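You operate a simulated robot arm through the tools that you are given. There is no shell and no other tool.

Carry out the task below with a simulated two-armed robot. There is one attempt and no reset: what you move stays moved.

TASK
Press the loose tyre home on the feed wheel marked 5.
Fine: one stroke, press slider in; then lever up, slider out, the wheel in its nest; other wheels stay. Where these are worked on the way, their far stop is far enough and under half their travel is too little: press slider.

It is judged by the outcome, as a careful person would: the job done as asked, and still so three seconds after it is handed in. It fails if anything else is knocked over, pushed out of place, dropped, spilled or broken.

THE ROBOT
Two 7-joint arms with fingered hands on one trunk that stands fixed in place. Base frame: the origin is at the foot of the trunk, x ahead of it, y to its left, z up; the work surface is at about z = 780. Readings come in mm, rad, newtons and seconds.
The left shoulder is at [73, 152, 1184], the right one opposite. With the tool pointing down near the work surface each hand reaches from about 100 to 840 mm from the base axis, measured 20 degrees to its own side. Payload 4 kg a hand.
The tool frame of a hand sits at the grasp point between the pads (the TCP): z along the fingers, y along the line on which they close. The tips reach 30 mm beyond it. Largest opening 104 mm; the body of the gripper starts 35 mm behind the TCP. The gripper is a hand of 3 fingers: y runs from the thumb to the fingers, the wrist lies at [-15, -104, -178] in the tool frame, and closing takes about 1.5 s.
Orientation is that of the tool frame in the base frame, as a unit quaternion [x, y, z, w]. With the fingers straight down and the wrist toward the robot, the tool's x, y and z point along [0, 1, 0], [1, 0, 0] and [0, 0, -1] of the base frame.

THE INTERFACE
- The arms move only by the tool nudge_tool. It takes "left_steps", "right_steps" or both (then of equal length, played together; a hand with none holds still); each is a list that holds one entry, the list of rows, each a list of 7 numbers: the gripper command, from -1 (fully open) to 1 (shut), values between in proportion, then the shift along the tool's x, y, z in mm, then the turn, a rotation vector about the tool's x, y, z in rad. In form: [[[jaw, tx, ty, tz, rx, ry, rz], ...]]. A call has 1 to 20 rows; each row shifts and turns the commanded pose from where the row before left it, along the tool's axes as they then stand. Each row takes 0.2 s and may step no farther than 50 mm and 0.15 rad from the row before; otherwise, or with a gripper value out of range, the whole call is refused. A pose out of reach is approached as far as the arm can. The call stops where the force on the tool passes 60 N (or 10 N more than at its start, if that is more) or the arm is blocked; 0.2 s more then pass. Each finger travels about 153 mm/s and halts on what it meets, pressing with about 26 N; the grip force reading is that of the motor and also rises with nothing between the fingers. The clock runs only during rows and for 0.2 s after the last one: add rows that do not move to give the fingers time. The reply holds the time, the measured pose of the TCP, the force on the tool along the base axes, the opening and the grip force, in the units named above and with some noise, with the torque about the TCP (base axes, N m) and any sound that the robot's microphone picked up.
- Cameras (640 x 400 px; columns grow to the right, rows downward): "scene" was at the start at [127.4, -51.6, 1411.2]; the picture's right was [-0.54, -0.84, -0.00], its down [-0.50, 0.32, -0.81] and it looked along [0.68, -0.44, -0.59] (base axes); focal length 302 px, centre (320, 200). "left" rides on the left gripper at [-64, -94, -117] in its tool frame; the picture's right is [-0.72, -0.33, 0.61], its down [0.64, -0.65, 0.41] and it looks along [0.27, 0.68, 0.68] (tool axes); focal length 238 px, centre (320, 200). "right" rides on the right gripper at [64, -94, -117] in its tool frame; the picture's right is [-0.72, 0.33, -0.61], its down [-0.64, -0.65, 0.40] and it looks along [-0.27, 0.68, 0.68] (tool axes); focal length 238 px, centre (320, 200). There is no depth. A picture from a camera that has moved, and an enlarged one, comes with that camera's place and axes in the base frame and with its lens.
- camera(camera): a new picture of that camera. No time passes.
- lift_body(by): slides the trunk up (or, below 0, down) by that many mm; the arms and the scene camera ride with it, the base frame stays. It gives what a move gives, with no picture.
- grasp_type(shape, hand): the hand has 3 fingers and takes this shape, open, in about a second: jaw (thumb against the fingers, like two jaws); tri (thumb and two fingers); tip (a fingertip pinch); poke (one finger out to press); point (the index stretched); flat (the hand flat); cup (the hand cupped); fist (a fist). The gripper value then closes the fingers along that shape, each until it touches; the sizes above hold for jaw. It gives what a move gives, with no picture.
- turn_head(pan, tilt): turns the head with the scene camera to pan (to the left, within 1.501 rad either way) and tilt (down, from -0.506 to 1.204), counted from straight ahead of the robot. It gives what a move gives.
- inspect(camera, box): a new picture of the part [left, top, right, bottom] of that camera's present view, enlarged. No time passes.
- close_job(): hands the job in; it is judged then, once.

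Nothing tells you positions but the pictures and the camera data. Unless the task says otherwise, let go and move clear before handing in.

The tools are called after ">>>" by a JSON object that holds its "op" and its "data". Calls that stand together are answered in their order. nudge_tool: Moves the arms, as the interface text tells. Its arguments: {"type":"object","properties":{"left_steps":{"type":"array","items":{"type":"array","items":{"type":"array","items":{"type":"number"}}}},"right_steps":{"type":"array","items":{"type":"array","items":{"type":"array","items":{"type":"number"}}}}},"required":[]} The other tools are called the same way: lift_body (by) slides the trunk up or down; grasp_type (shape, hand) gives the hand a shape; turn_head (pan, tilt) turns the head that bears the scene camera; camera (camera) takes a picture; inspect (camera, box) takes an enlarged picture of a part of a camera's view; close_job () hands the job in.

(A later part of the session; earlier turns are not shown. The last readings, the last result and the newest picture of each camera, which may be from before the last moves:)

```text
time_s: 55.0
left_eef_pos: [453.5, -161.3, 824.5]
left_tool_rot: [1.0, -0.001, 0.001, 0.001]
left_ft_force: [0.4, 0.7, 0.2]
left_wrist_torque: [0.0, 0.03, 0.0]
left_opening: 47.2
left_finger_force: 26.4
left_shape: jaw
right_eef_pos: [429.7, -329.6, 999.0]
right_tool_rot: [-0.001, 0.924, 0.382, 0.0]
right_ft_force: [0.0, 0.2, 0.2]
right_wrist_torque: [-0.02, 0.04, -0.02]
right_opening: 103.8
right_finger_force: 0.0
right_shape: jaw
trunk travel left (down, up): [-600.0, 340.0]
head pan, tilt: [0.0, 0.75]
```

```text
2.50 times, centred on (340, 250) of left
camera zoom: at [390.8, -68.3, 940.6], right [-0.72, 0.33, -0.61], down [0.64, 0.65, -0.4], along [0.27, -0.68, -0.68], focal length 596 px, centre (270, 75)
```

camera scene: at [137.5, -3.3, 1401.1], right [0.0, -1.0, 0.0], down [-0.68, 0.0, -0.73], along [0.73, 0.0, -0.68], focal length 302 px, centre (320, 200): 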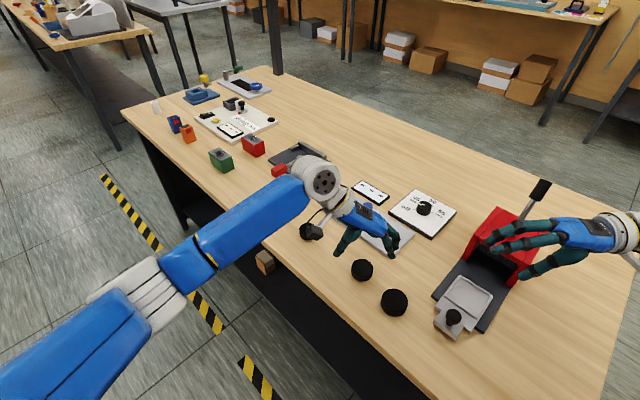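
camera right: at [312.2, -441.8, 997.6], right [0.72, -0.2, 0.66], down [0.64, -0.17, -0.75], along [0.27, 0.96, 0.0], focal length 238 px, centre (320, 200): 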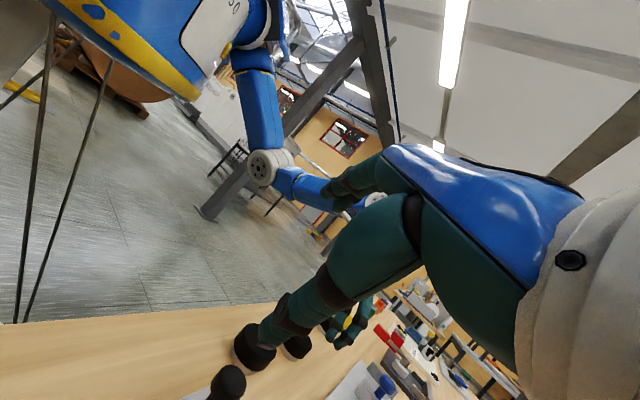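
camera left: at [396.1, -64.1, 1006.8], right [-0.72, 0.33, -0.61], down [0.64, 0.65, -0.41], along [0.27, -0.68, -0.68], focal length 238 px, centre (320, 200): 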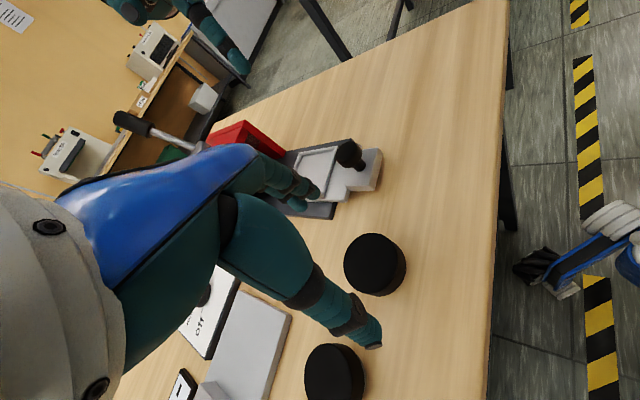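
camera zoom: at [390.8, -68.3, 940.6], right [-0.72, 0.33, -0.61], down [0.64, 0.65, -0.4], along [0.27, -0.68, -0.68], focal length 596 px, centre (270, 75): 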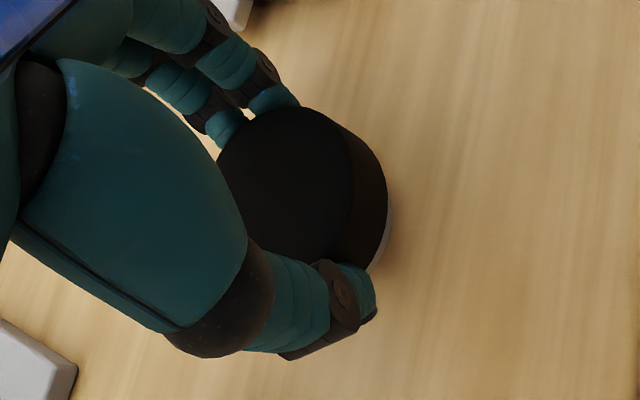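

>>> {"op": "nudge_tool", "data": {"left_steps": [[[1, 0, 0, -10, 0, 0, 0], [1, 0, 0, -20, 0, 0, 0], [1, 0, 0, -40, 0, 0, 0], [1, 0, 0, -40, 0, 0, 0], [1, -4.3, -32, -28.2, 0, 0, 0], [1, -4.3, -32, -28.2, 0, 0, 0], [1, -4.3, -32, -28.2, 0, 0, 0], [1, -4.3, -32, -28.2, 0, 0, 0], [1, -4.3, -32, -28.2, 0, 0, 0], [1, -4.3, -32, -28.2, 0, 0, 0], [1, 0, 0, 0, -0.143, 0, 0], [1, 0, 0, 0, -0.143, 0, 0], [1, 0, 0, 0, -0.143, 0, 0], [1, 0, 0, 0, -0.143, 0, 0], [1, 0, 0, 0, -0.143, 0, 0], [1, 0, 0, 0, -0.143, 0, 0], [1, 0, 0, 0, -0.143, 0, 0], [1, 0, 0, 0, 0, 0, 0]]]}}

>>> {"op": "inspect", "data": {"camera": "right", "box": [295, 130, 345, 170]}}

>>> {"op": "inspect", "data": {"camera": "scene", "box": [270, 180, 350, 240]}}

```text
time_s: 58.8
left_eef_pos: [430.4, 31.5, 1101.2]
left_tool_rot: [0.877, 0.0, 0.0, 0.481]
left_ft_force: [-0.4, 0.2, -1.7]
left_wrist_torque: [0.04, 0.01, -0.01]
left_opening: 46.9
left_finger_force: 26.2
left_shape: jaw
right_eef_pos: [429.6, -329.2, 998.9]
right_tool_rot: [-0.001, 0.924, 0.382, 0.0]
right_ft_force: [-0.3, -0.6, -0.3]
right_wrist_torque: [-0.01, -0.01, -0.01]
right_opening: 103.8
right_finger_force: 0.0
right_shape: jaw
trunk travel left (down, up): [-600.0, 340.0]
head pan, tilt: [0.0, 0.75]
```

```text
10.00 times, centred on (320, 150) of right
camera zoom: at [366.3, -478.1, 1014.2], right [0.72, -0.2, 0.66], down [0.64, -0.17, -0.75], along [0.27, 0.96, 0.0], focal length 2384 px, centre (320, 700)
```

zoom: 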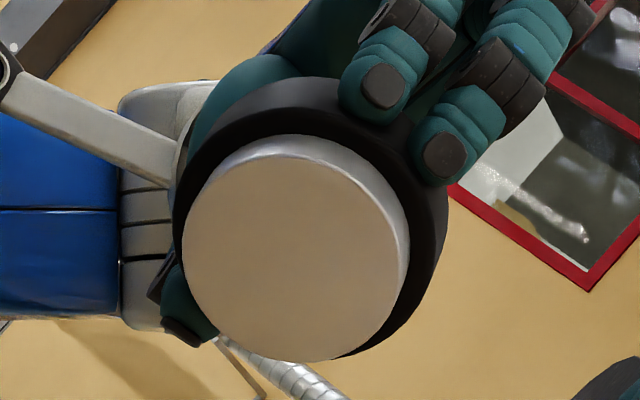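

```text
6.67 times, centred on (310, 210) of scene
camera zoom: at [136.9, -2.3, 1401.1], right [0.0, -1.0, 0.0], down [-0.68, 0.0, -0.73], along [0.73, 0.0, -0.68], focal length 2012 px, centre (387, 133)
```

zoom: 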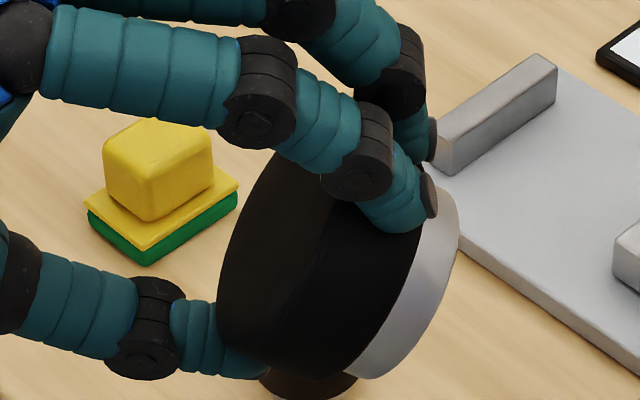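

C's underside is plain too. The one surface of C and B not yet seen closely is the side that faced away from the robot, so I'll turn C round to show it to the head camera.

>>> {"op": "nudge_tool", "data": {"left_steps": [[[1, 0, 0, 0, 0.143, 0, 0], [1, 0, 0, 0, 0.143, 0, 0], [1, 0, 0, 0, 0.143, 0, 0], [1, 0, 0, 0, 0.143, 0, 0], [1, 0, 0, 0, 0.143, 0, 0], [1, 0, 0, 0, 0.143, 0, 0], [1, 0, 0, 0, 0.143, 0, 0], [1, 0, 0, 0, 0, 0, -0.143], [1, 0, 0, 0, 0, 0, -0.143], [1, 0, 0, 0, 0, 0, -0.143], [1, 0, 0, 0, 0, 0, -0.143], [1, 0, 0, 0, 0, 0, -0.143], [1, 0, 0, 0, 0, 0, -0.143], [1, 0, 0, 0, 0, 0, -0.143], [1, 0, 0, 0, 0, 0, -0.143], [1, 0, 0, 0, 0, 0, -0.143], [1, 0, 0, 0, 0, 0, -0.143], [1, 0, 0, 0, 0, 0, -0.143], [1, 0, 0, 0, 0, 0, -0.143], [1, 0, 0, 0, 0, 0, -0.143]]]}}

>>> {"op": "nudge_tool", "data": {"left_steps": [[[1, 0, 0, 0, 0, 0, -0.143], [1, 0, 0, 0, 0, 0, -0.143], [1, 0, 0, 0, 0, 0, -0.143], [1, 0, 0, 0, 0, 0, -0.143], [1, 0, 0, 0, 0, 0, -0.143], [1, 0, 0, 0, 0, 0, 0]]]}}

>>> {"op": "inspect", "data": {"camera": "scene", "box": [262, 200, 326, 250]}}

>>> {"op": "camera", "data": {"camera": "right"}}

```text
time_s: 63.0
left_eef_pos: [430.3, 31.8, 1103.1]
left_tool_rot: [0.599, 0.801, 0.001, 0.001]
left_ft_force: [0.8, -0.8, -1.5]
left_wrist_torque: [0.02, -0.05, 0.02]
left_opening: 46.6
left_finger_force: 25.8
left_shape: jaw
right_eef_pos: [429.1, -331.1, 997.6]
right_tool_rot: [-0.001, 0.923, 0.384, 0.0]
right_ft_force: [-0.2, 0.1, 0.5]
right_wrist_torque: [-0.02, 0.01, -0.02]
right_opening: 103.7
right_finger_force: 0.0
right_shape: jaw
trunk travel left (down, up): [-600.0, 340.0]
head pan, tilt: [0.0, 0.75]
```

```text
time_s: 64.4
left_eef_pos: [429.8, 32.3, 1101.4]
left_tool_rot: [0.28, 0.96, 0.0, 0.0]
left_ft_force: [0.4, -0.9, -0.6]
left_wrist_torque: [0.0, 0.01, 0.0]
left_opening: 47.0
left_finger_force: 26.3
left_shape: jaw
right_eef_pos: [429.9, -328.8, 997.6]
right_tool_rot: [-0.001, 0.924, 0.383, -0.001]
right_ft_force: [0.3, 0.0, -0.4]
right_wrist_torque: [0.01, 0.02, 0.02]
right_opening: 103.9
right_finger_force: 0.1
right_shape: jaw
trunk travel left (down, up): [-600.0, 340.0]
head pan, tilt: [0.0, 0.75]
```

```text
8.00 times, centred on (294, 225) of scene
camera zoom: at [137.3, -3.3, 1401.1], right [0.0, -1.0, 0.0], down [-0.68, 0.0, -0.73], along [0.73, 0.0, -0.68], focal length 2414 px, centre (528, 0)
```

zoom: 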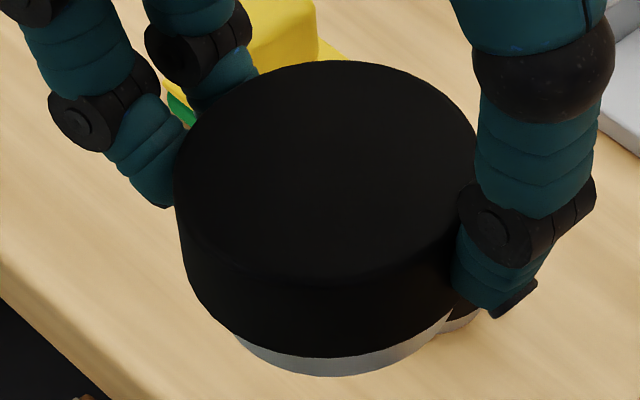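

```text
taken
camera right: at [366.3, -478.1, 1014.2], right [0.72, -0.2, 0.66], down [0.64, -0.17, -0.75], along [0.27, 0.96, 0.0], focal length 238 px, centre (320, 200)
```

right: 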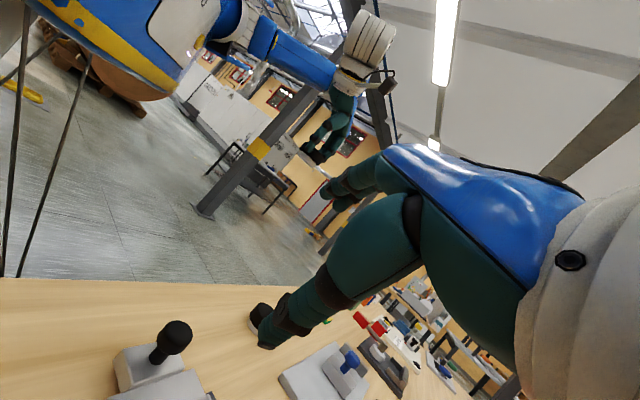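

C carries no mark either. The wheels themselves are unmarked, so the number may be given elsewhere, such as a chart on the wall; I'll look around the room with the head.

>>> {"op": "turn_head", "data": {"pan": -0.3, "tilt": 0.1}}

>>> {"op": "camera", "data": {"camera": "scene"}}

>>> {"op": "turn_head", "data": {"pan": -1.1, "tilt": 0.1}}

>>> {"op": "camera", "data": {"camera": "scene"}}

>>> {"op": "turn_head", "data": {"pan": 0.6, "tilt": 0.1}}

>>> {"op": "camera", "data": {"camera": "scene"}}

```text
time_s: 65.4
left_eef_pos: [429.2, 30.9, 1101.4]
left_tool_rot: [0.282, 0.96, 0.0, 0.0]
left_ft_force: [-0.6, -0.4, -1.9]
left_wrist_torque: [0.02, -0.02, 0.01]
left_opening: 47.0
left_finger_force: 25.8
left_shape: jaw
right_eef_pos: [429.8, -329.0, 997.7]
right_tool_rot: [0.0, 0.924, 0.383, 0.0]
right_ft_force: [-0.4, -0.2, -0.1]
right_wrist_torque: [-0.02, -0.02, 0.01]
right_opening: 103.8
right_finger_force: 0.1
right_shape: jaw
trunk travel left (down, up): [-600.0, 340.0]
head pan, tilt: [-0.3, 0.099]
```

```text
taken
camera scene: at [142.5, -30.5, 1460.0], right [-0.3, -0.96, 0.0], down [-0.1, 0.03, -0.99], along [0.95, -0.29, -0.1], focal length 302 px, centre (320, 200)
```

scene: 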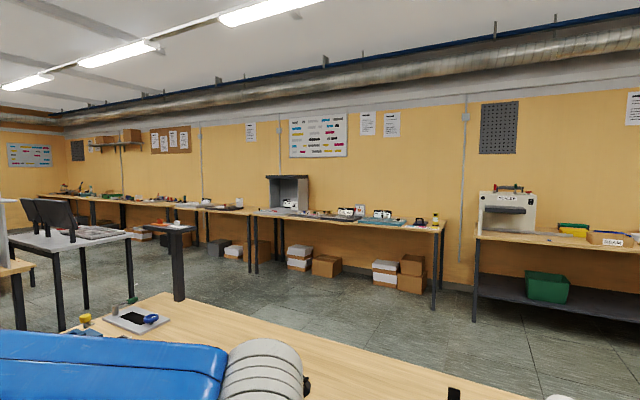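

```text
time_s: 66.5
left_eef_pos: [430.3, 32.3, 1100.6]
left_tool_rot: [0.282, 0.959, 0.0, 0.0]
left_ft_force: [-0.8, 0.3, -1.6]
left_wrist_torque: [0.04, 0.0, -0.01]
left_opening: 47.0
left_finger_force: 26.1
left_shape: jaw
right_eef_pos: [429.8, -328.5, 1000.1]
right_tool_rot: [-0.001, 0.924, 0.383, -0.001]
right_ft_force: [0.7, 0.2, -0.3]
right_wrist_torque: [0.01, 0.0, 0.0]
right_opening: 103.9
right_finger_force: 0.0
right_shape: jaw
trunk travel left (down, up): [-600.0, 340.0]
head pan, tilt: [-1.1, 0.099]
```

```text
taken
camera scene: at [96.4, -85.4, 1460.1], right [-0.89, -0.45, 0.0], down [-0.05, 0.09, -0.99], along [0.45, -0.89, -0.1], focal length 302 px, centre (320, 200)
```

scene: 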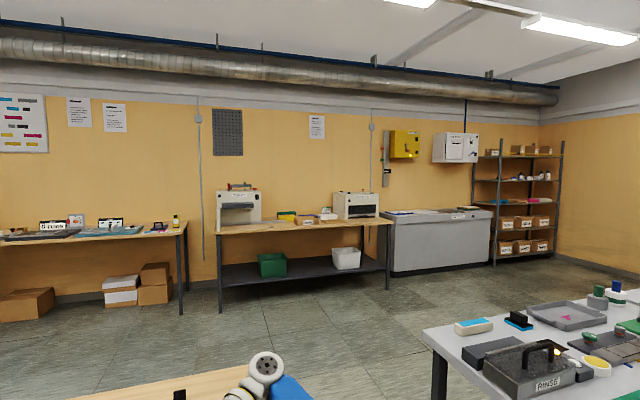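

```text
time_s: 68.3
left_eef_pos: [429.5, 32.1, 1100.5]
left_tool_rot: [0.281, 0.96, 0.0, 0.0]
left_ft_force: [0.4, -0.7, -1.2]
left_wrist_torque: [-0.01, -0.01, -0.03]
left_opening: 47.1
left_finger_force: 26.0
left_shape: jaw
right_eef_pos: [429.6, -329.9, 999.1]
right_tool_rot: [-0.001, 0.924, 0.382, 0.0]
right_ft_force: [0.0, 0.5, -0.2]
right_wrist_torque: [0.01, -0.03, -0.02]
right_opening: 103.7
right_finger_force: 0.0
right_shape: jaw
trunk travel left (down, up): [-600.0, 340.0]
head pan, tilt: [0.6, 0.099]
```

```text
taken
camera scene: at [130.5, 48.6, 1460.2], right [0.56, -0.83, 0.0], down [-0.08, -0.05, -0.99], along [0.82, 0.56, -0.1], focal length 302 px, centre (320, 200)
```

scene: 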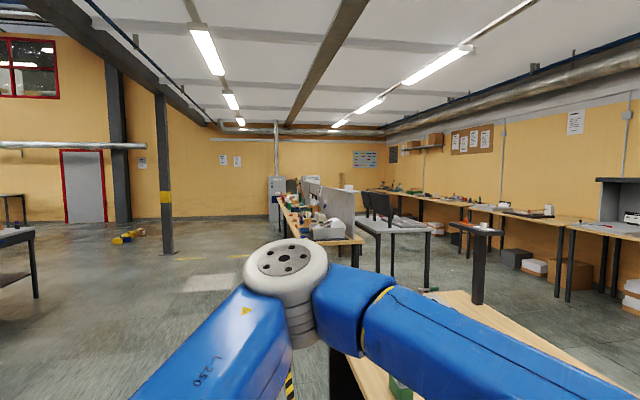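

>>> {"op": "turn_head", "data": {"pan": -0.7, "tilt": 0.0}}

>>> {"op": "camera", "data": {"camera": "scene"}}

```text
time_s: 69.7
left_eef_pos: [429.7, 31.9, 1100.9]
left_tool_rot: [0.281, 0.96, 0.001, 0.0]
left_ft_force: [0.1, 0.2, -1.6]
left_wrist_torque: [0.0, 0.01, 0.01]
left_opening: 47.1
left_finger_force: 26.5
left_shape: jaw
right_eef_pos: [430.2, -328.8, 998.9]
right_tool_rot: [-0.001, 0.924, 0.383, -0.001]
right_ft_force: [0.6, -0.4, 0.6]
right_wrist_torque: [0.01, -0.02, 0.01]
right_opening: 103.5
right_finger_force: 0.0
right_shape: jaw
trunk travel left (down, up): [-600.0, 340.0]
head pan, tilt: [-0.7, 0.0]
```

```text
taken
camera scene: at [123.4, -61.3, 1469.1], right [-0.64, -0.77, 0.0], down [0.0, 0.0, -1.0], along [0.77, -0.64, 0.0], focal length 302 px, centre (320, 200)
```

scene: 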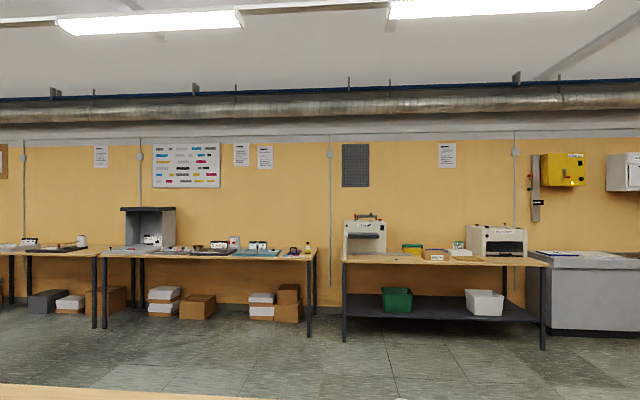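

>>> {"op": "inspect", "data": {"camera": "scene", "box": [225, 140, 280, 175]}}

>>> {"op": "inspect", "data": {"camera": "scene", "box": [430, 138, 466, 172]}}

>>> {"op": "inspect", "data": {"camera": "scene", "box": [85, 140, 225, 195]}}

>>> {"op": "inspect", "data": {"camera": "scene", "box": [200, 230, 330, 265]}}

>>> {"op": "inspect", "data": {"camera": "scene", "box": [330, 210, 540, 270]}}

```text
11.43 times, centred on (252, 158) of scene
camera zoom: at [123.4, -61.3, 1469.1], right [-0.64, -0.77, 0.0], down [0.0, 0.0, -1.0], along [0.77, -0.64, 0.0], focal length 3448 px, centre (1091, 686)
```

zoom: 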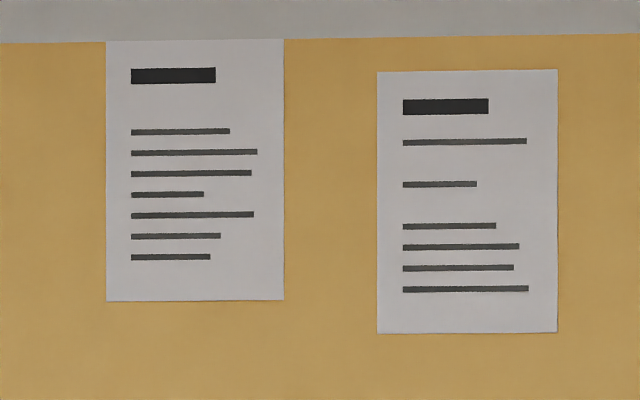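

```text
11.76 times, centred on (448, 155) of scene
camera zoom: at [123.4, -61.3, 1469.1], right [-0.64, -0.77, 0.0], down [0.0, 0.0, -1.0], along [0.77, -0.64, 0.0], focal length 3550 px, centre (-1186, 729)
```

zoom: 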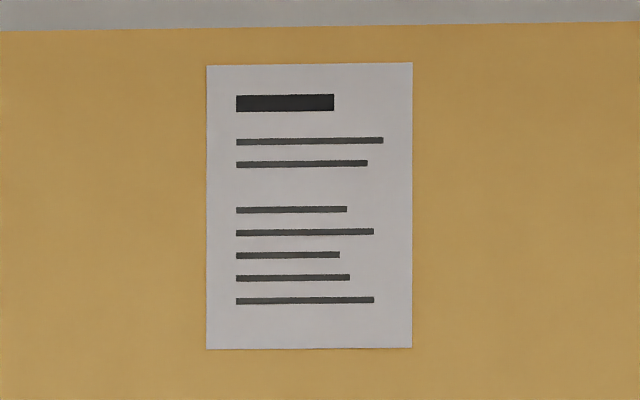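

```text
4.57 times, centred on (155, 168) of scene
camera zoom: at [123.4, -61.3, 1469.1], right [-0.64, -0.77, 0.0], down [0.0, 0.0, -1.0], along [0.77, -0.64, 0.0], focal length 1379 px, centre (1074, 349)
```

zoom: 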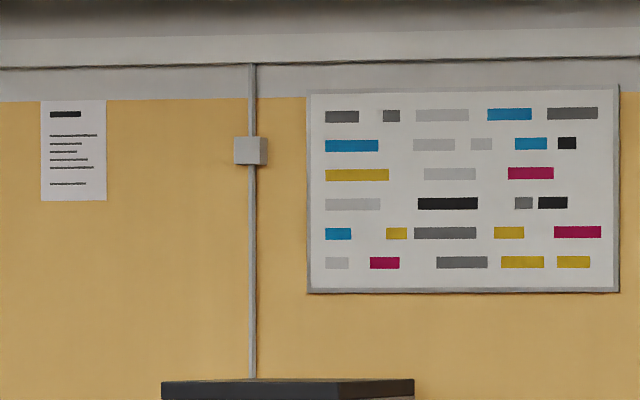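

```text
4.92 times, centred on (265, 248) of scene
camera zoom: at [123.4, -61.3, 1469.1], right [-0.64, -0.77, 0.0], down [0.0, 0.0, -1.0], along [0.77, -0.64, 0.0], focal length 1485 px, centre (591, -34)
```

zoom: 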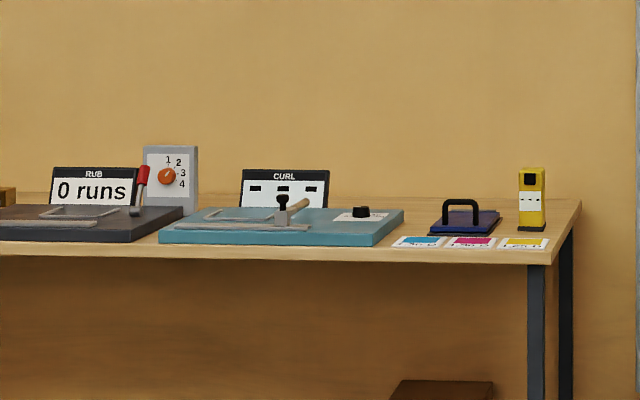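

```text
3.05 times, centred on (435, 240) of scene
camera zoom: at [123.4, -61.3, 1469.1], right [-0.64, -0.77, 0.0], down [0.0, 0.0, -1.0], along [0.77, -0.64, 0.0], focal length 920 px, centre (-30, 78)
```

zoom: 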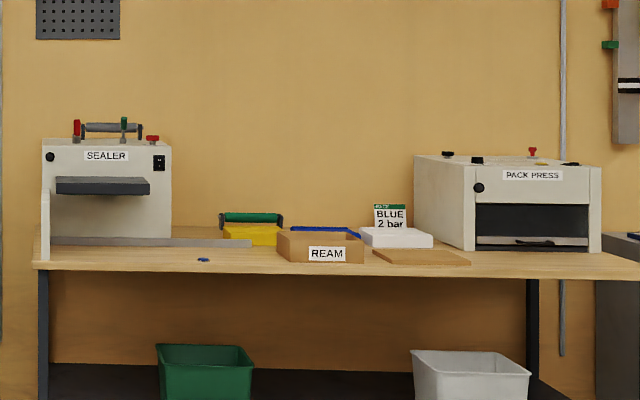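

The wall papers are only decoration. I'll turn the head back to the bench, check wheel B at high zoom, and put C back.

>>> {"op": "turn_head", "data": {"pan": -0.1, "tilt": 0.75}}

>>> {"op": "nudge_tool", "data": {"left_steps": [[[1, 0, 0, 0, 0, 0, 0.143], [1, 0, 0, 0, 0, 0, 0.143], [1, 0, 0, 0, 0, 0, 0.143], [1, 0, 0, 0, 0, 0, 0.143], [1, 0, 0, 0, 0, 0, 0.143], [1, 0, 0, 0, 0, 0, 0.143], [1, 0, 0, 0, 0, 0, 0.143], [1, 0, 0, 0, 0, 0, 0.143], [1, 0, 0, 0, 0, 0, 0.143], [1, 0, 0, 0, 0, 0, 0.143], [1, 0, 0, 0, 0, 0, 0.143], [1, 0, 0, 0, 0, 0, 0.143], [1, 0, 0, 0, 0, 0, 0.143], [1, 0, 0, 0, 0, 0, 0.143], [1, 0, 0, 0, 0, 0, 0.143], [1, 0, 0, 0, 0, 0, 0.143], [1, 0, 0, 0, 0, 0, 0.143], [1, 0, 0, 0, 0, 0, 0.143]]]}}

>>> {"op": "camera", "data": {"camera": "scene"}}

```text
time_s: 70.8
left_eef_pos: [429.3, 31.7, 1101.3]
left_tool_rot: [0.281, 0.96, 0.0, 0.0]
left_ft_force: [0.3, -0.2, -1.0]
left_wrist_torque: [0.0, 0.03, 0.0]
left_opening: 46.8
left_finger_force: 26.1
left_shape: jaw
right_eef_pos: [430.2, -330.2, 998.8]
right_tool_rot: [-0.001, 0.924, 0.383, 0.0]
right_ft_force: [0.1, 0.3, 0.2]
right_wrist_torque: [-0.03, -0.01, 0.02]
right_opening: 104.0
right_finger_force: 0.1
right_shape: jaw
trunk travel left (down, up): [-600.0, 340.0]
head pan, tilt: [-0.099, 0.75]
```

```text
time_s: 74.6
left_eef_pos: [429.4, 32.3, 1099.6]
left_tool_rot: [1.0, -0.002, 0.001, -0.001]
left_ft_force: [-0.3, 0.5, -1.4]
left_wrist_torque: [-0.02, 0.03, 0.02]
left_opening: 46.9
left_finger_force: 26.0
left_shape: jaw
right_eef_pos: [429.6, -329.4, 998.9]
right_tool_rot: [0.001, 0.924, 0.382, 0.0]
right_ft_force: [-0.1, 0.0, 0.2]
right_wrist_torque: [0.02, -0.02, 0.0]
right_opening: 103.9
right_finger_force: 0.0
right_shape: jaw
trunk travel left (down, up): [-600.0, 340.0]
head pan, tilt: [-0.099, 0.75]
```

```text
taken
camera scene: at [137.4, -10.8, 1401.0], right [-0.1, -0.99, 0.0], down [-0.68, 0.07, -0.73], along [0.73, -0.07, -0.68], focal length 302 px, centre (320, 200)
```

scene: 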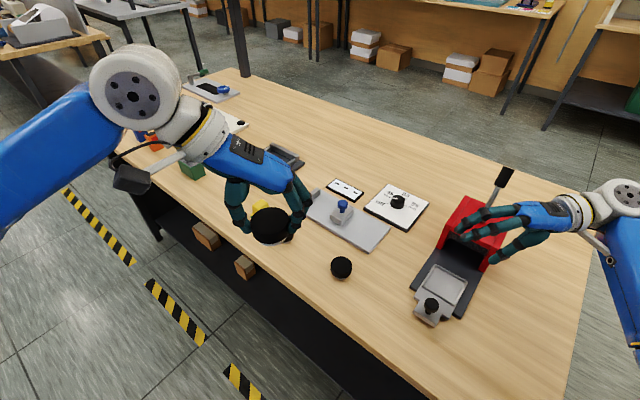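

>>> {"op": "nudge_tool", "data": {"left_steps": [[[1, 4.3, 32, 28.2, 0, 0, 0], [1, 4.3, 32, 28.2, 0, 0, 0], [1, 4.3, 32, 28.2, 0, 0, 0], [1, 4.3, 32, 28.2, 0, 0, 0], [1, 4.3, 32, 28.2, 0, 0, 0], [1, 4.3, 32, 28.2, 0, 0, 0], [1, 0, 0, 40, 0, 0, 0], [1, 0, 0, 35, 0, 0, 0], [1, 0, 0, 15, 0, 0, 0], [1, 0, 0, 10, 0, 0, 0], [1, 0, 0, 5, 0, 0, 0], [1, 0, 0, 3, 0, 0, 0], [1, 0, 0, 2, 0, 0, 0], [1, 0, 0, 0, 0, 0, 0]]]}}

>>> {"op": "nudge_tool", "data": {"left_steps": [[[1, 0, 0, 0, 0, 0, 0], [0.5, 0, 0, 0, 0, 0, 0], [0.2, 0, 0, 0, 0, 0, 0], [0, 0, 0, 0, 0, 0, 0], [-0.4, 0, 0, 0, 0, 0, 0], [-0.8, 0, 0, 0, 0, 0, 0], [-1, 0, 0, 0, 0, 0, 0], [-1, 0, 0, 0, 0, 0, 0], [-1, 0, 0, -25, 0, 0, 0], [-1, 0, 0, -40, 0, 0, 0], [-1, 0, 0, 0, 0, 0, 0]]]}}

>>> {"op": "camera", "data": {"camera": "scene"}}

>>> {"op": "inspect", "data": {"camera": "scene", "box": [320, 245, 400, 320]}}

```text
time_s: 77.6
left_eef_pos: [454.0, -161.0, 823.1]
left_tool_rot: [1.0, -0.001, 0.0, 0.002]
left_ft_force: [0.1, 0.2, 9.0]
left_wrist_torque: [0.01, -0.02, -0.02]
left_opening: 46.8
left_finger_force: 25.5
left_shape: jaw
right_eef_pos: [428.8, -329.4, 998.9]
right_tool_rot: [-0.001, 0.924, 0.382, 0.0]
right_ft_force: [0.1, -0.1, -0.5]
right_wrist_torque: [-0.03, -0.02, 0.02]
right_opening: 103.7
right_finger_force: 0.0
right_shape: jaw
trunk travel left (down, up): [-600.0, 340.0]
head pan, tilt: [-0.099, 0.75]
```

```text
time_s: 80.0
left_eef_pos: [456.0, -160.4, 886.2]
left_tool_rot: [1.0, -0.001, 0.0, 0.0]
left_ft_force: [-0.3, -0.2, 0.2]
left_wrist_torque: [0.01, -0.01, -0.01]
left_opening: 103.6
left_finger_force: 0.1
left_shape: jaw
right_eef_pos: [430.0, -329.5, 999.2]
right_tool_rot: [-0.001, 0.924, 0.383, 0.0]
right_ft_force: [-0.5, -0.5, 0.2]
right_wrist_torque: [0.0, 0.01, 0.05]
right_opening: 103.8
right_finger_force: 0.1
right_shape: jaw
trunk travel left (down, up): [-600.0, 340.0]
head pan, tilt: [-0.099, 0.75]
```

```text
taken
camera scene: at [136.9, -11.8, 1401.1], right [-0.1, -0.99, 0.0], down [-0.68, 0.07, -0.73], along [0.73, -0.07, -0.68], focal length 302 px, centre (320, 200)
```

scene: 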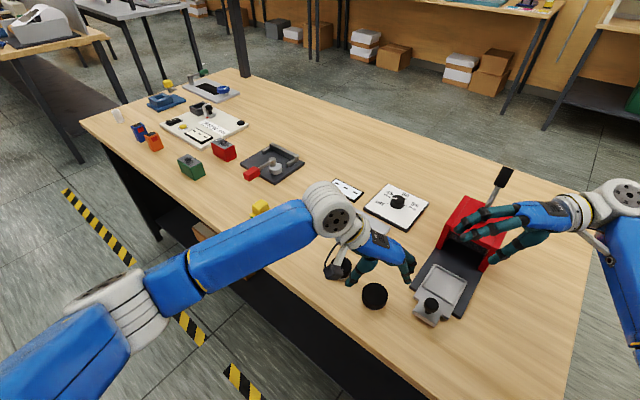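

```text
5.33 times, centred on (360, 282) of scene
camera zoom: at [136.9, -11.8, 1401.1], right [-0.1, -0.99, 0.0], down [-0.68, 0.07, -0.73], along [0.73, -0.07, -0.68], focal length 1609 px, centre (107, -240)
```

zoom: 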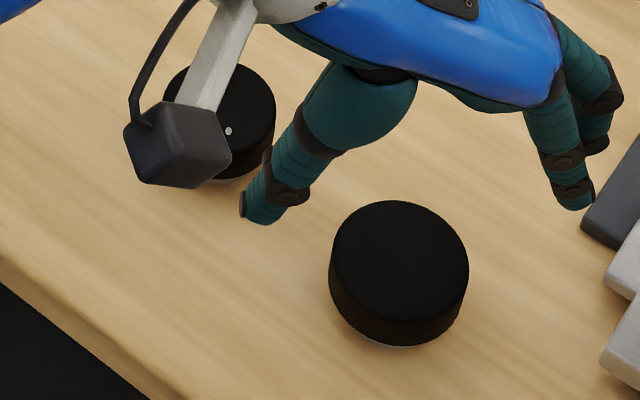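

C is back. Only a narrow strip of wheel B (facing straight away from the robot) remains unseen, so I'll pick B up again and turn that side to the camera.

>>> {"op": "nudge_tool", "data": {"left_steps": [[[-1, 26.6, -20.7, 0, 0, 0, 0], [-1, 26.6, -20.7, 0, 0, 0, 0], [-1, 26.6, -20.7, 0, 0, 0, 0], [-1, 0, 0, 0, 0, 0, 0]]]}}

>>> {"op": "inspect", "data": {"camera": "left", "box": [320, 220, 420, 310]}}

>>> {"op": "camera", "data": {"camera": "scene"}}

```text
time_s: 81.0
left_eef_pos: [534.0, -98.6, 887.2]
left_tool_rot: [1.0, 0.0, 0.0, 0.0]
left_ft_force: [0.5, -0.5, 0.1]
left_wrist_torque: [-0.01, 0.0, 0.02]
left_opening: 103.4
left_finger_force: 0.1
left_shape: jaw
right_eef_pos: [429.9, -329.7, 998.8]
right_tool_rot: [-0.001, 0.923, 0.384, 0.0]
right_ft_force: [-0.1, 0.3, 0.1]
right_wrist_torque: [0.0, 0.01, 0.01]
right_opening: 103.8
right_finger_force: 0.0
right_shape: jaw
trunk travel left (down, up): [-600.0, 340.0]
head pan, tilt: [-0.099, 0.75]
```

```text
4.44 times, centred on (370, 265) of left
camera zoom: at [470.9, -6.1, 1003.4], right [-0.72, 0.33, -0.61], down [0.64, 0.65, -0.4], along [0.27, -0.68, -0.68], focal length 1059 px, centre (98, -89)
```

zoom: 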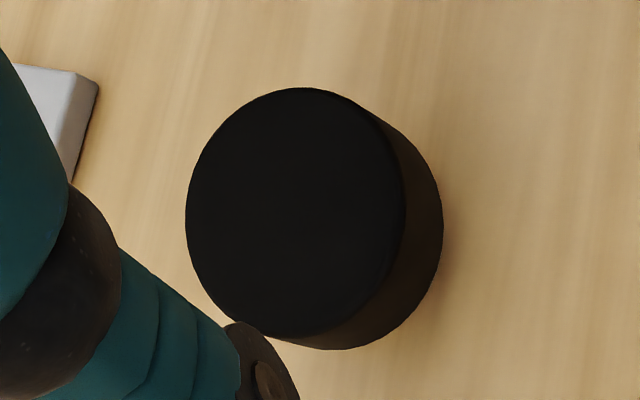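

```text
taken
camera scene: at [136.7, -11.6, 1401.1], right [-0.1, -0.99, 0.0], down [-0.68, 0.07, -0.73], along [0.73, -0.07, -0.68], focal length 302 px, centre (320, 200)
```

scene: 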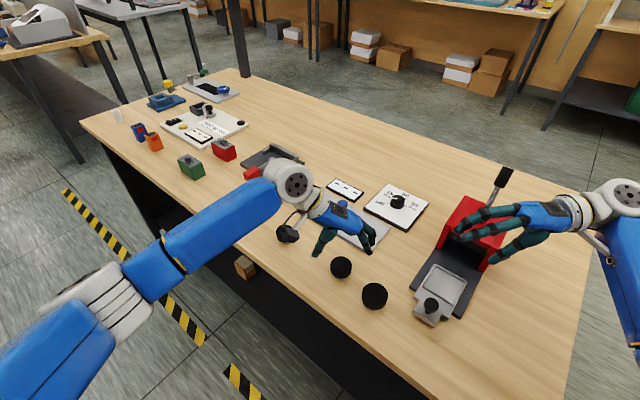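

>>> {"op": "nudge_tool", "data": {"left_steps": [[[-1, 0, 0, 25, 0, 0, 0], [-1, 0, 0, 25, 0, 0, 0], [-1, 0, 0, 15, 0, 0, 0], [-0.6, 0, 0, 0, 0, 0, 0], [-0.2, 0, 0, 0, 0, 0, 0], [0.1, 0, 0, 0, 0, 0, 0], [0.4, 0, 0, 0, 0, 0, 0], [0.7, 0, 0, 0, 0, 0, 0], [1, 0, 0, 0, 0, 0, 0], [1, 0, 0, 0, 0, 0, 0], [1, 0, 0, 0, 0, 0, 0], [1, 0, 0, -10, 0, 0, 0], [1, 0, 0, -20, 0, 0, 0], [1, 0, 0, -40, 0, 0, 0], [1, 0, 0, -40, 0, 0, 0], [1, -26.7, -32.7, -20, 0, 0, 0], [1, -26.7, -32.7, -20, 0, 0, 0], [1, -26.7, -32.7, -20, 0, 0, 0], [1, -26.7, -32.7, -20, 0, 0, 0]]]}}

>>> {"op": "nudge_tool", "data": {"left_steps": [[[1, 0, 0, -30, 0, 0, -0.143], [1, 0, 0, -30, 0, 0, -0.143], [1, 0, 0, -29, 0, 0, -0.143], [1, 0, 0, 0, 0, 0, -0.143], [1, 0, 0, 0, 0, 0, -0.143], [1, 0, 0, 0, 0, 0, -0.143], [1, 0, 0, 0, 0, 0, -0.143], [1, 0, 0, 0, 0, 0, -0.143], [1, 0, 0, 0, 0, 0, -0.143], [1, 0, 0, 0, 0, 0, -0.143], [1, 0, 0, 0, 0, 0, -0.143], [1, 0, 0, 0, 0, 0, -0.143], [1, 0, 0, 0, 0, 0, -0.143], [1, 0, 0, 0, 0, 0, -0.143], [1, 0, 0, 0, 0, 0, -0.143], [1, 0, 0, 0, 0, 0, -0.143], [1, 0, 0, 0, 0, 0, -0.143], [1, 0, 0, 0, 0, 0, -0.143], [1, 0, 0, 0, 0, 0, 0]]]}}

>>> {"op": "inspect", "data": {"camera": "scene", "box": [230, 190, 330, 260]}}

>>> {"op": "camera", "data": {"camera": "left"}}

```text
time_s: 85.0
left_eef_pos: [428.5, 32.1, 1012.4]
left_tool_rot: [1.0, -0.001, 0.001, 0.001]
left_ft_force: [0.5, -0.1, -0.7]
left_wrist_torque: [0.0, 0.05, -0.01]
left_opening: 42.2
left_finger_force: 25.9
left_shape: jaw
right_eef_pos: [428.5, -328.2, 1000.4]
right_tool_rot: [0.0, 0.924, 0.382, 0.0]
right_ft_force: [-0.3, -0.3, -0.4]
right_wrist_torque: [0.0, -0.03, 0.0]
right_opening: 103.8
right_finger_force: 0.0
right_shape: jaw
trunk travel left (down, up): [-600.0, 340.0]
head pan, tilt: [-0.099, 0.75]
```

```text
time_s: 89.0
left_eef_pos: [428.6, 32.7, 1101.7]
left_tool_rot: [0.281, 0.96, 0.0, 0.0]
left_ft_force: [-0.2, -0.2, -0.8]
left_wrist_torque: [-0.05, -0.02, 0.02]
left_opening: 42.3
left_finger_force: 26.1
left_shape: jaw
right_eef_pos: [430.6, -328.9, 998.6]
right_tool_rot: [-0.002, 0.924, 0.383, -0.001]
right_ft_force: [1.2, 0.1, 1.1]
right_wrist_torque: [-0.02, -0.01, 0.03]
right_opening: 103.5
right_finger_force: 0.0
right_shape: jaw
trunk travel left (down, up): [-600.0, 340.0]
head pan, tilt: [-0.099, 0.75]
```

```text
5.71 times, centred on (280, 225) of scene
camera zoom: at [136.9, -11.5, 1401.1], right [-0.1, -0.99, 0.0], down [-0.68, 0.07, -0.73], along [0.73, -0.07, -0.68], focal length 1724 px, centre (549, 57)
```

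zoom: 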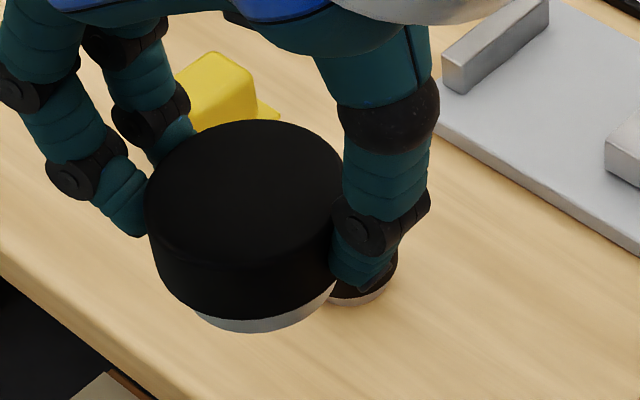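

```text
taken
camera left: at [432.3, -82.2, 1218.1], right [0.43, -0.66, -0.61], down [-0.89, -0.21, -0.4], along [0.14, 0.72, -0.68], focal length 238 px, centre (320, 200)
```

left: 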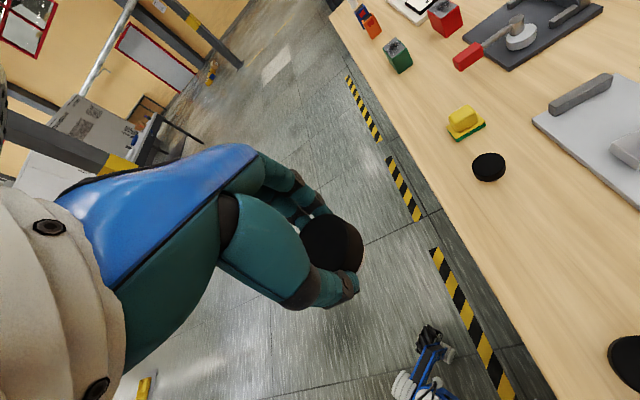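

>>> {"op": "inspect", "data": {"camera": "left", "box": [298, 212, 366, 276]}}

>>> {"op": "inspect", "data": {"camera": "left", "box": [468, 145, 512, 190]}}

>>> {"op": "inspect", "data": {"camera": "scene", "box": [330, 170, 440, 230]}}

>>> {"op": "inspect", "data": {"camera": "scene", "box": [400, 170, 530, 330]}}

```text
6.25 times, centred on (332, 244) of left
camera zoom: at [432.3, -82.2, 1218.1], right [0.43, -0.66, -0.61], down [-0.89, -0.21, -0.4], along [0.14, 0.72, -0.68], focal length 1490 px, centre (245, -75)
```

zoom: 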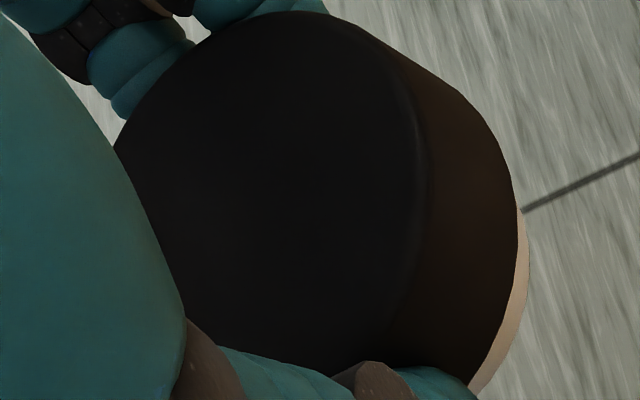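

```text
8.89 times, centred on (490, 168) of left
camera zoom: at [432.3, -82.2, 1218.1], right [0.43, -0.66, -0.61], down [-0.89, -0.21, -0.4], along [0.14, 0.72, -0.68], focal length 2119 px, centre (-1191, 489)
```

zoom: 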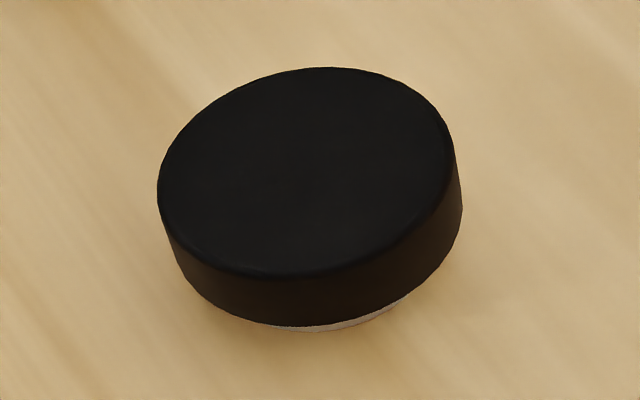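

```text
5.82 times, centred on (385, 200) of scene
camera zoom: at [136.9, -11.5, 1401.1], right [-0.1, -0.99, 0.0], down [-0.68, 0.07, -0.73], along [0.73, -0.07, -0.68], focal length 1756 px, centre (-58, 200)
```

zoom: 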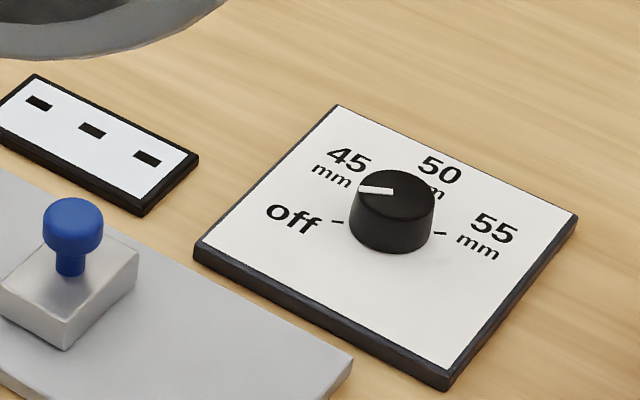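

```text
2.50 times, centred on (465, 250) of scene
camera zoom: at [136.9, -11.5, 1401.1], right [-0.1, -0.99, 0.0], down [-0.68, 0.07, -0.73], along [0.73, -0.07, -0.68], focal length 754 px, centre (-42, 75)
```

zoom: 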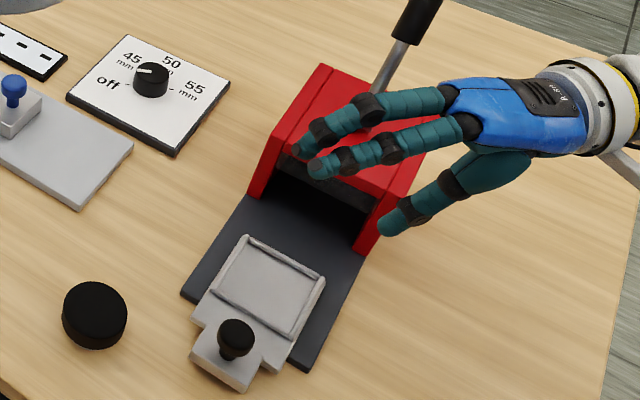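

No mark shows on B's far side. Before concluding, I'll tip B more squarely at the right camera and zoom much deeper on its underside.

>>> {"op": "nudge_tool", "data": {"left_steps": [[[1, 0, 0, 0, 0.13, -0.063, 0], [1, 0, 0, 0, 0.13, -0.063, 0], [1, 0, 0, 0, 0.13, -0.063, 0], [1, 0, 0, 0, 0.13, -0.063, 0], [1, 0, 0, 0, 0.13, -0.063, 0], [1, 0, 0, 0, 0.13, -0.063, 0], [1, 0, 0, 0, 0.13, -0.063, 0], [1, 0, 0, 0, 0.13, -0.063, 0], [1, 0, 0, 0, 0.13, -0.063, 0], [1, 0, 0, 0, 0, 0, 0]]]}}

>>> {"op": "camera", "data": {"camera": "right"}}

>>> {"op": "inspect", "data": {"camera": "right", "box": [300, 130, 335, 160]}}

>>> {"op": "camera", "data": {"camera": "scene"}}

```text
time_s: 91.2
left_eef_pos: [429.8, 33.9, 1100.7]
left_tool_rot: [0.224, 0.763, -0.598, 0.1]
left_ft_force: [0.6, -0.3, -1.7]
left_wrist_torque: [0.04, -0.03, -0.01]
left_opening: 42.3
left_finger_force: 26.0
left_shape: jaw
right_eef_pos: [429.1, -329.8, 999.9]
right_tool_rot: [0.0, 0.924, 0.382, 0.0]
right_ft_force: [-0.1, -0.3, 0.0]
right_wrist_torque: [0.01, -0.02, 0.0]
right_opening: 103.9
right_finger_force: 0.0
right_shape: jaw
trunk travel left (down, up): [-600.0, 340.0]
head pan, tilt: [-0.099, 0.75]
```

```text
taken
camera right: at [366.4, -477.7, 1014.3], right [0.72, -0.2, 0.66], down [0.64, -0.17, -0.75], along [0.27, 0.96, 0.0], focal length 238 px, centre (320, 200)
```

right: 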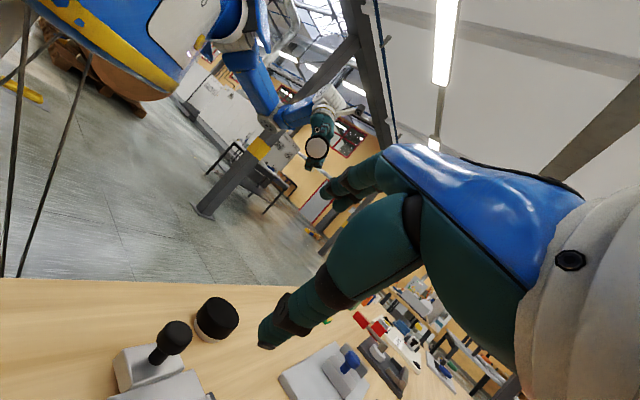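

```text
13.33 times, centred on (318, 145) of right
camera zoom: at [366.4, -477.7, 1014.3], right [0.72, -0.2, 0.66], down [0.64, -0.17, -0.75], along [0.27, 0.96, 0.0], focal length 3178 px, centre (353, 933)
```

zoom: 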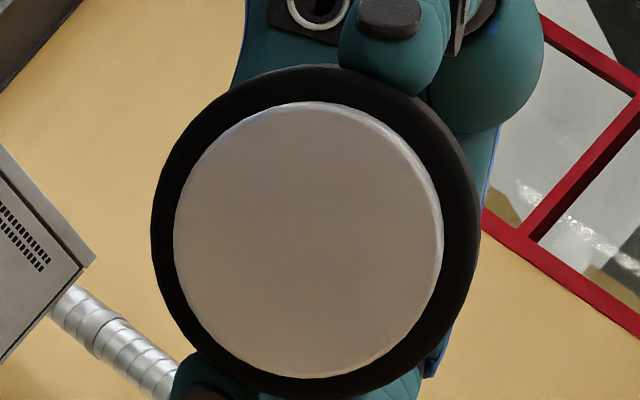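

```text
taken
camera scene: at [136.7, -10.0, 1401.1], right [-0.1, -0.99, 0.0], down [-0.68, 0.07, -0.73], along [0.73, -0.07, -0.68], focal length 302 px, centre (320, 200)
```

scene: 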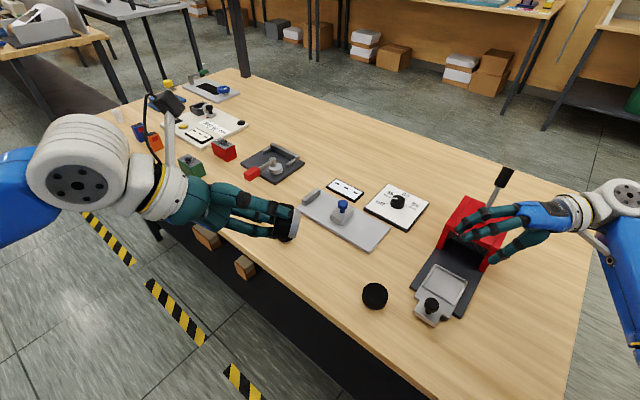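

>>> {"op": "camera", "data": {"camera": "left"}}

>>> {"op": "inspect", "data": {"camera": "left", "box": [298, 212, 366, 276]}}

>>> {"op": "inspect", "data": {"camera": "scene", "box": [360, 280, 390, 310]}}

>>> {"op": "inspect", "data": {"camera": "right", "box": [190, 290, 245, 345]}}

```text
taken
camera left: at [456.0, 112.2, 1240.7], right [0.41, -0.81, 0.42], down [-0.91, -0.37, 0.19], along [0.0, -0.46, -0.89], focal length 238 px, centre (320, 200)
```

left: 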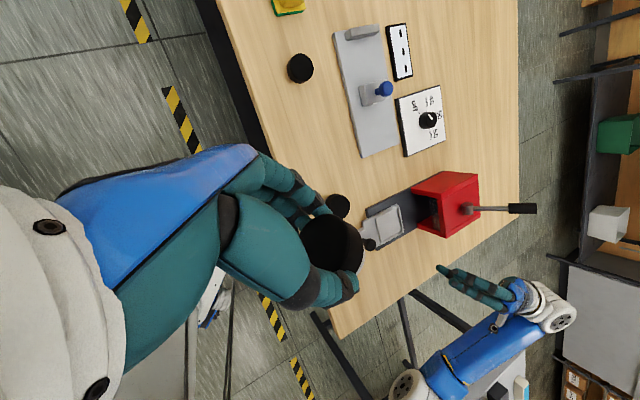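

```text
6.25 times, centred on (332, 244) of left
camera zoom: at [456.0, 112.2, 1240.7], right [0.41, -0.81, 0.42], down [-0.91, -0.37, 0.19], along [0.0, -0.46, -0.89], focal length 1490 px, centre (245, -75)
```

zoom: 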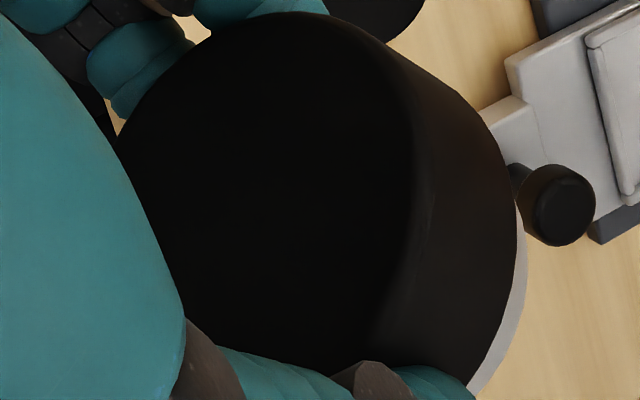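

```text
13.33 times, centred on (375, 295) of scene
camera zoom: at [136.7, -10.0, 1401.1], right [-0.1, -0.99, 0.0], down [-0.68, 0.07, -0.73], along [0.73, -0.07, -0.68], focal length 4023 px, centre (-413, -1067)
```

zoom: 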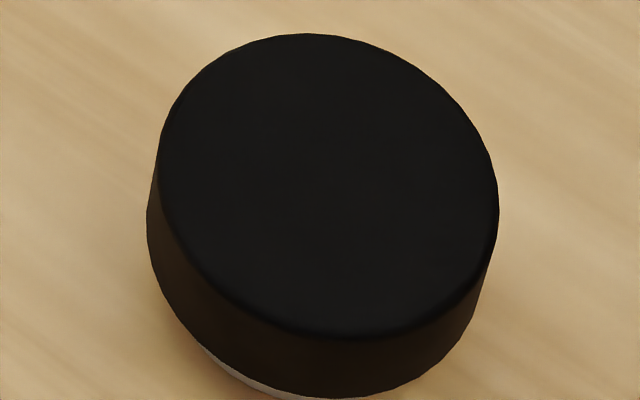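

```text
7.27 times, centred on (218, 318) of right
camera zoom: at [366.4, -477.7, 1014.3], right [0.72, -0.2, 0.66], down [0.64, -0.17, -0.75], along [0.27, 0.96, 0.0], focal length 1734 px, centre (1066, -654)
```

zoom: 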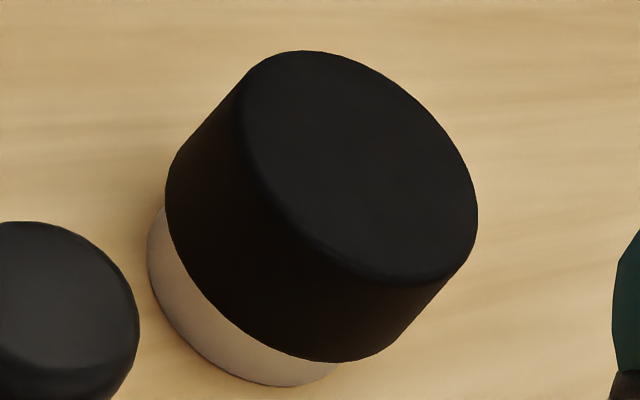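

>>> {"op": "inspect", "data": {"camera": "left", "box": [350, 160, 550, 280]}}

>>> {"op": "inspect", "data": {"camera": "left", "box": [260, 0, 460, 170]}}

>>> {"op": "inspect", "data": {"camera": "scene", "box": [90, 60, 310, 210]}}

```text
3.20 times, centred on (450, 220) of left
camera zoom: at [456.0, 112.2, 1240.7], right [0.41, -0.81, 0.42], down [-0.91, -0.37, 0.19], along [0.0, -0.46, -0.89], focal length 763 px, centre (-96, 136)
```

zoom: 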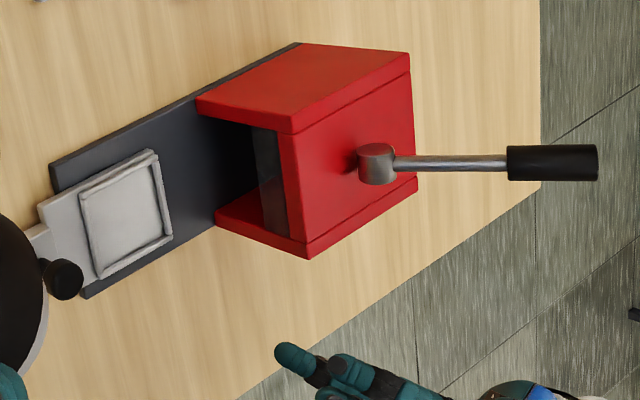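

```text
2.35 times, centred on (360, 85) of left
camera zoom: at [456.0, 112.2, 1240.7], right [0.41, -0.81, 0.42], down [-0.91, -0.37, 0.19], along [0.0, -0.46, -0.89], focal length 561 px, centre (226, 471)
```

zoom: 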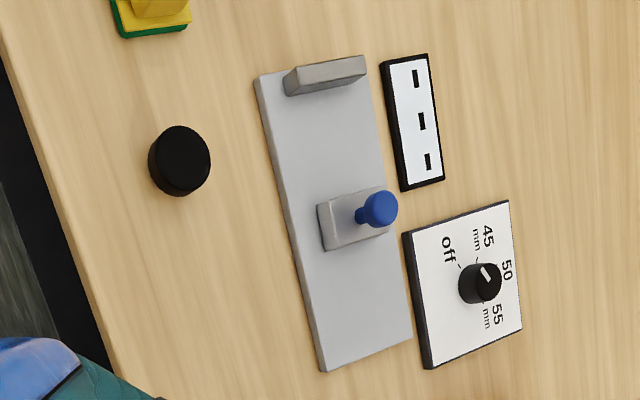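

```text
2.67 times, centred on (200, 135) of scene
camera zoom: at [136.7, -10.0, 1401.1], right [-0.1, -0.99, 0.0], down [-0.68, 0.07, -0.73], along [0.73, -0.07, -0.68], focal length 805 px, centre (640, 373)
```

zoom: 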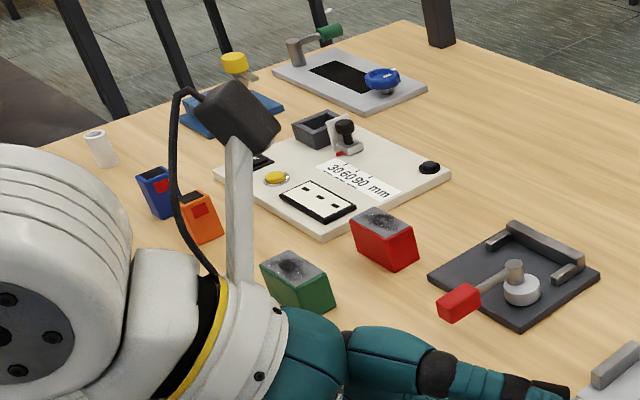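

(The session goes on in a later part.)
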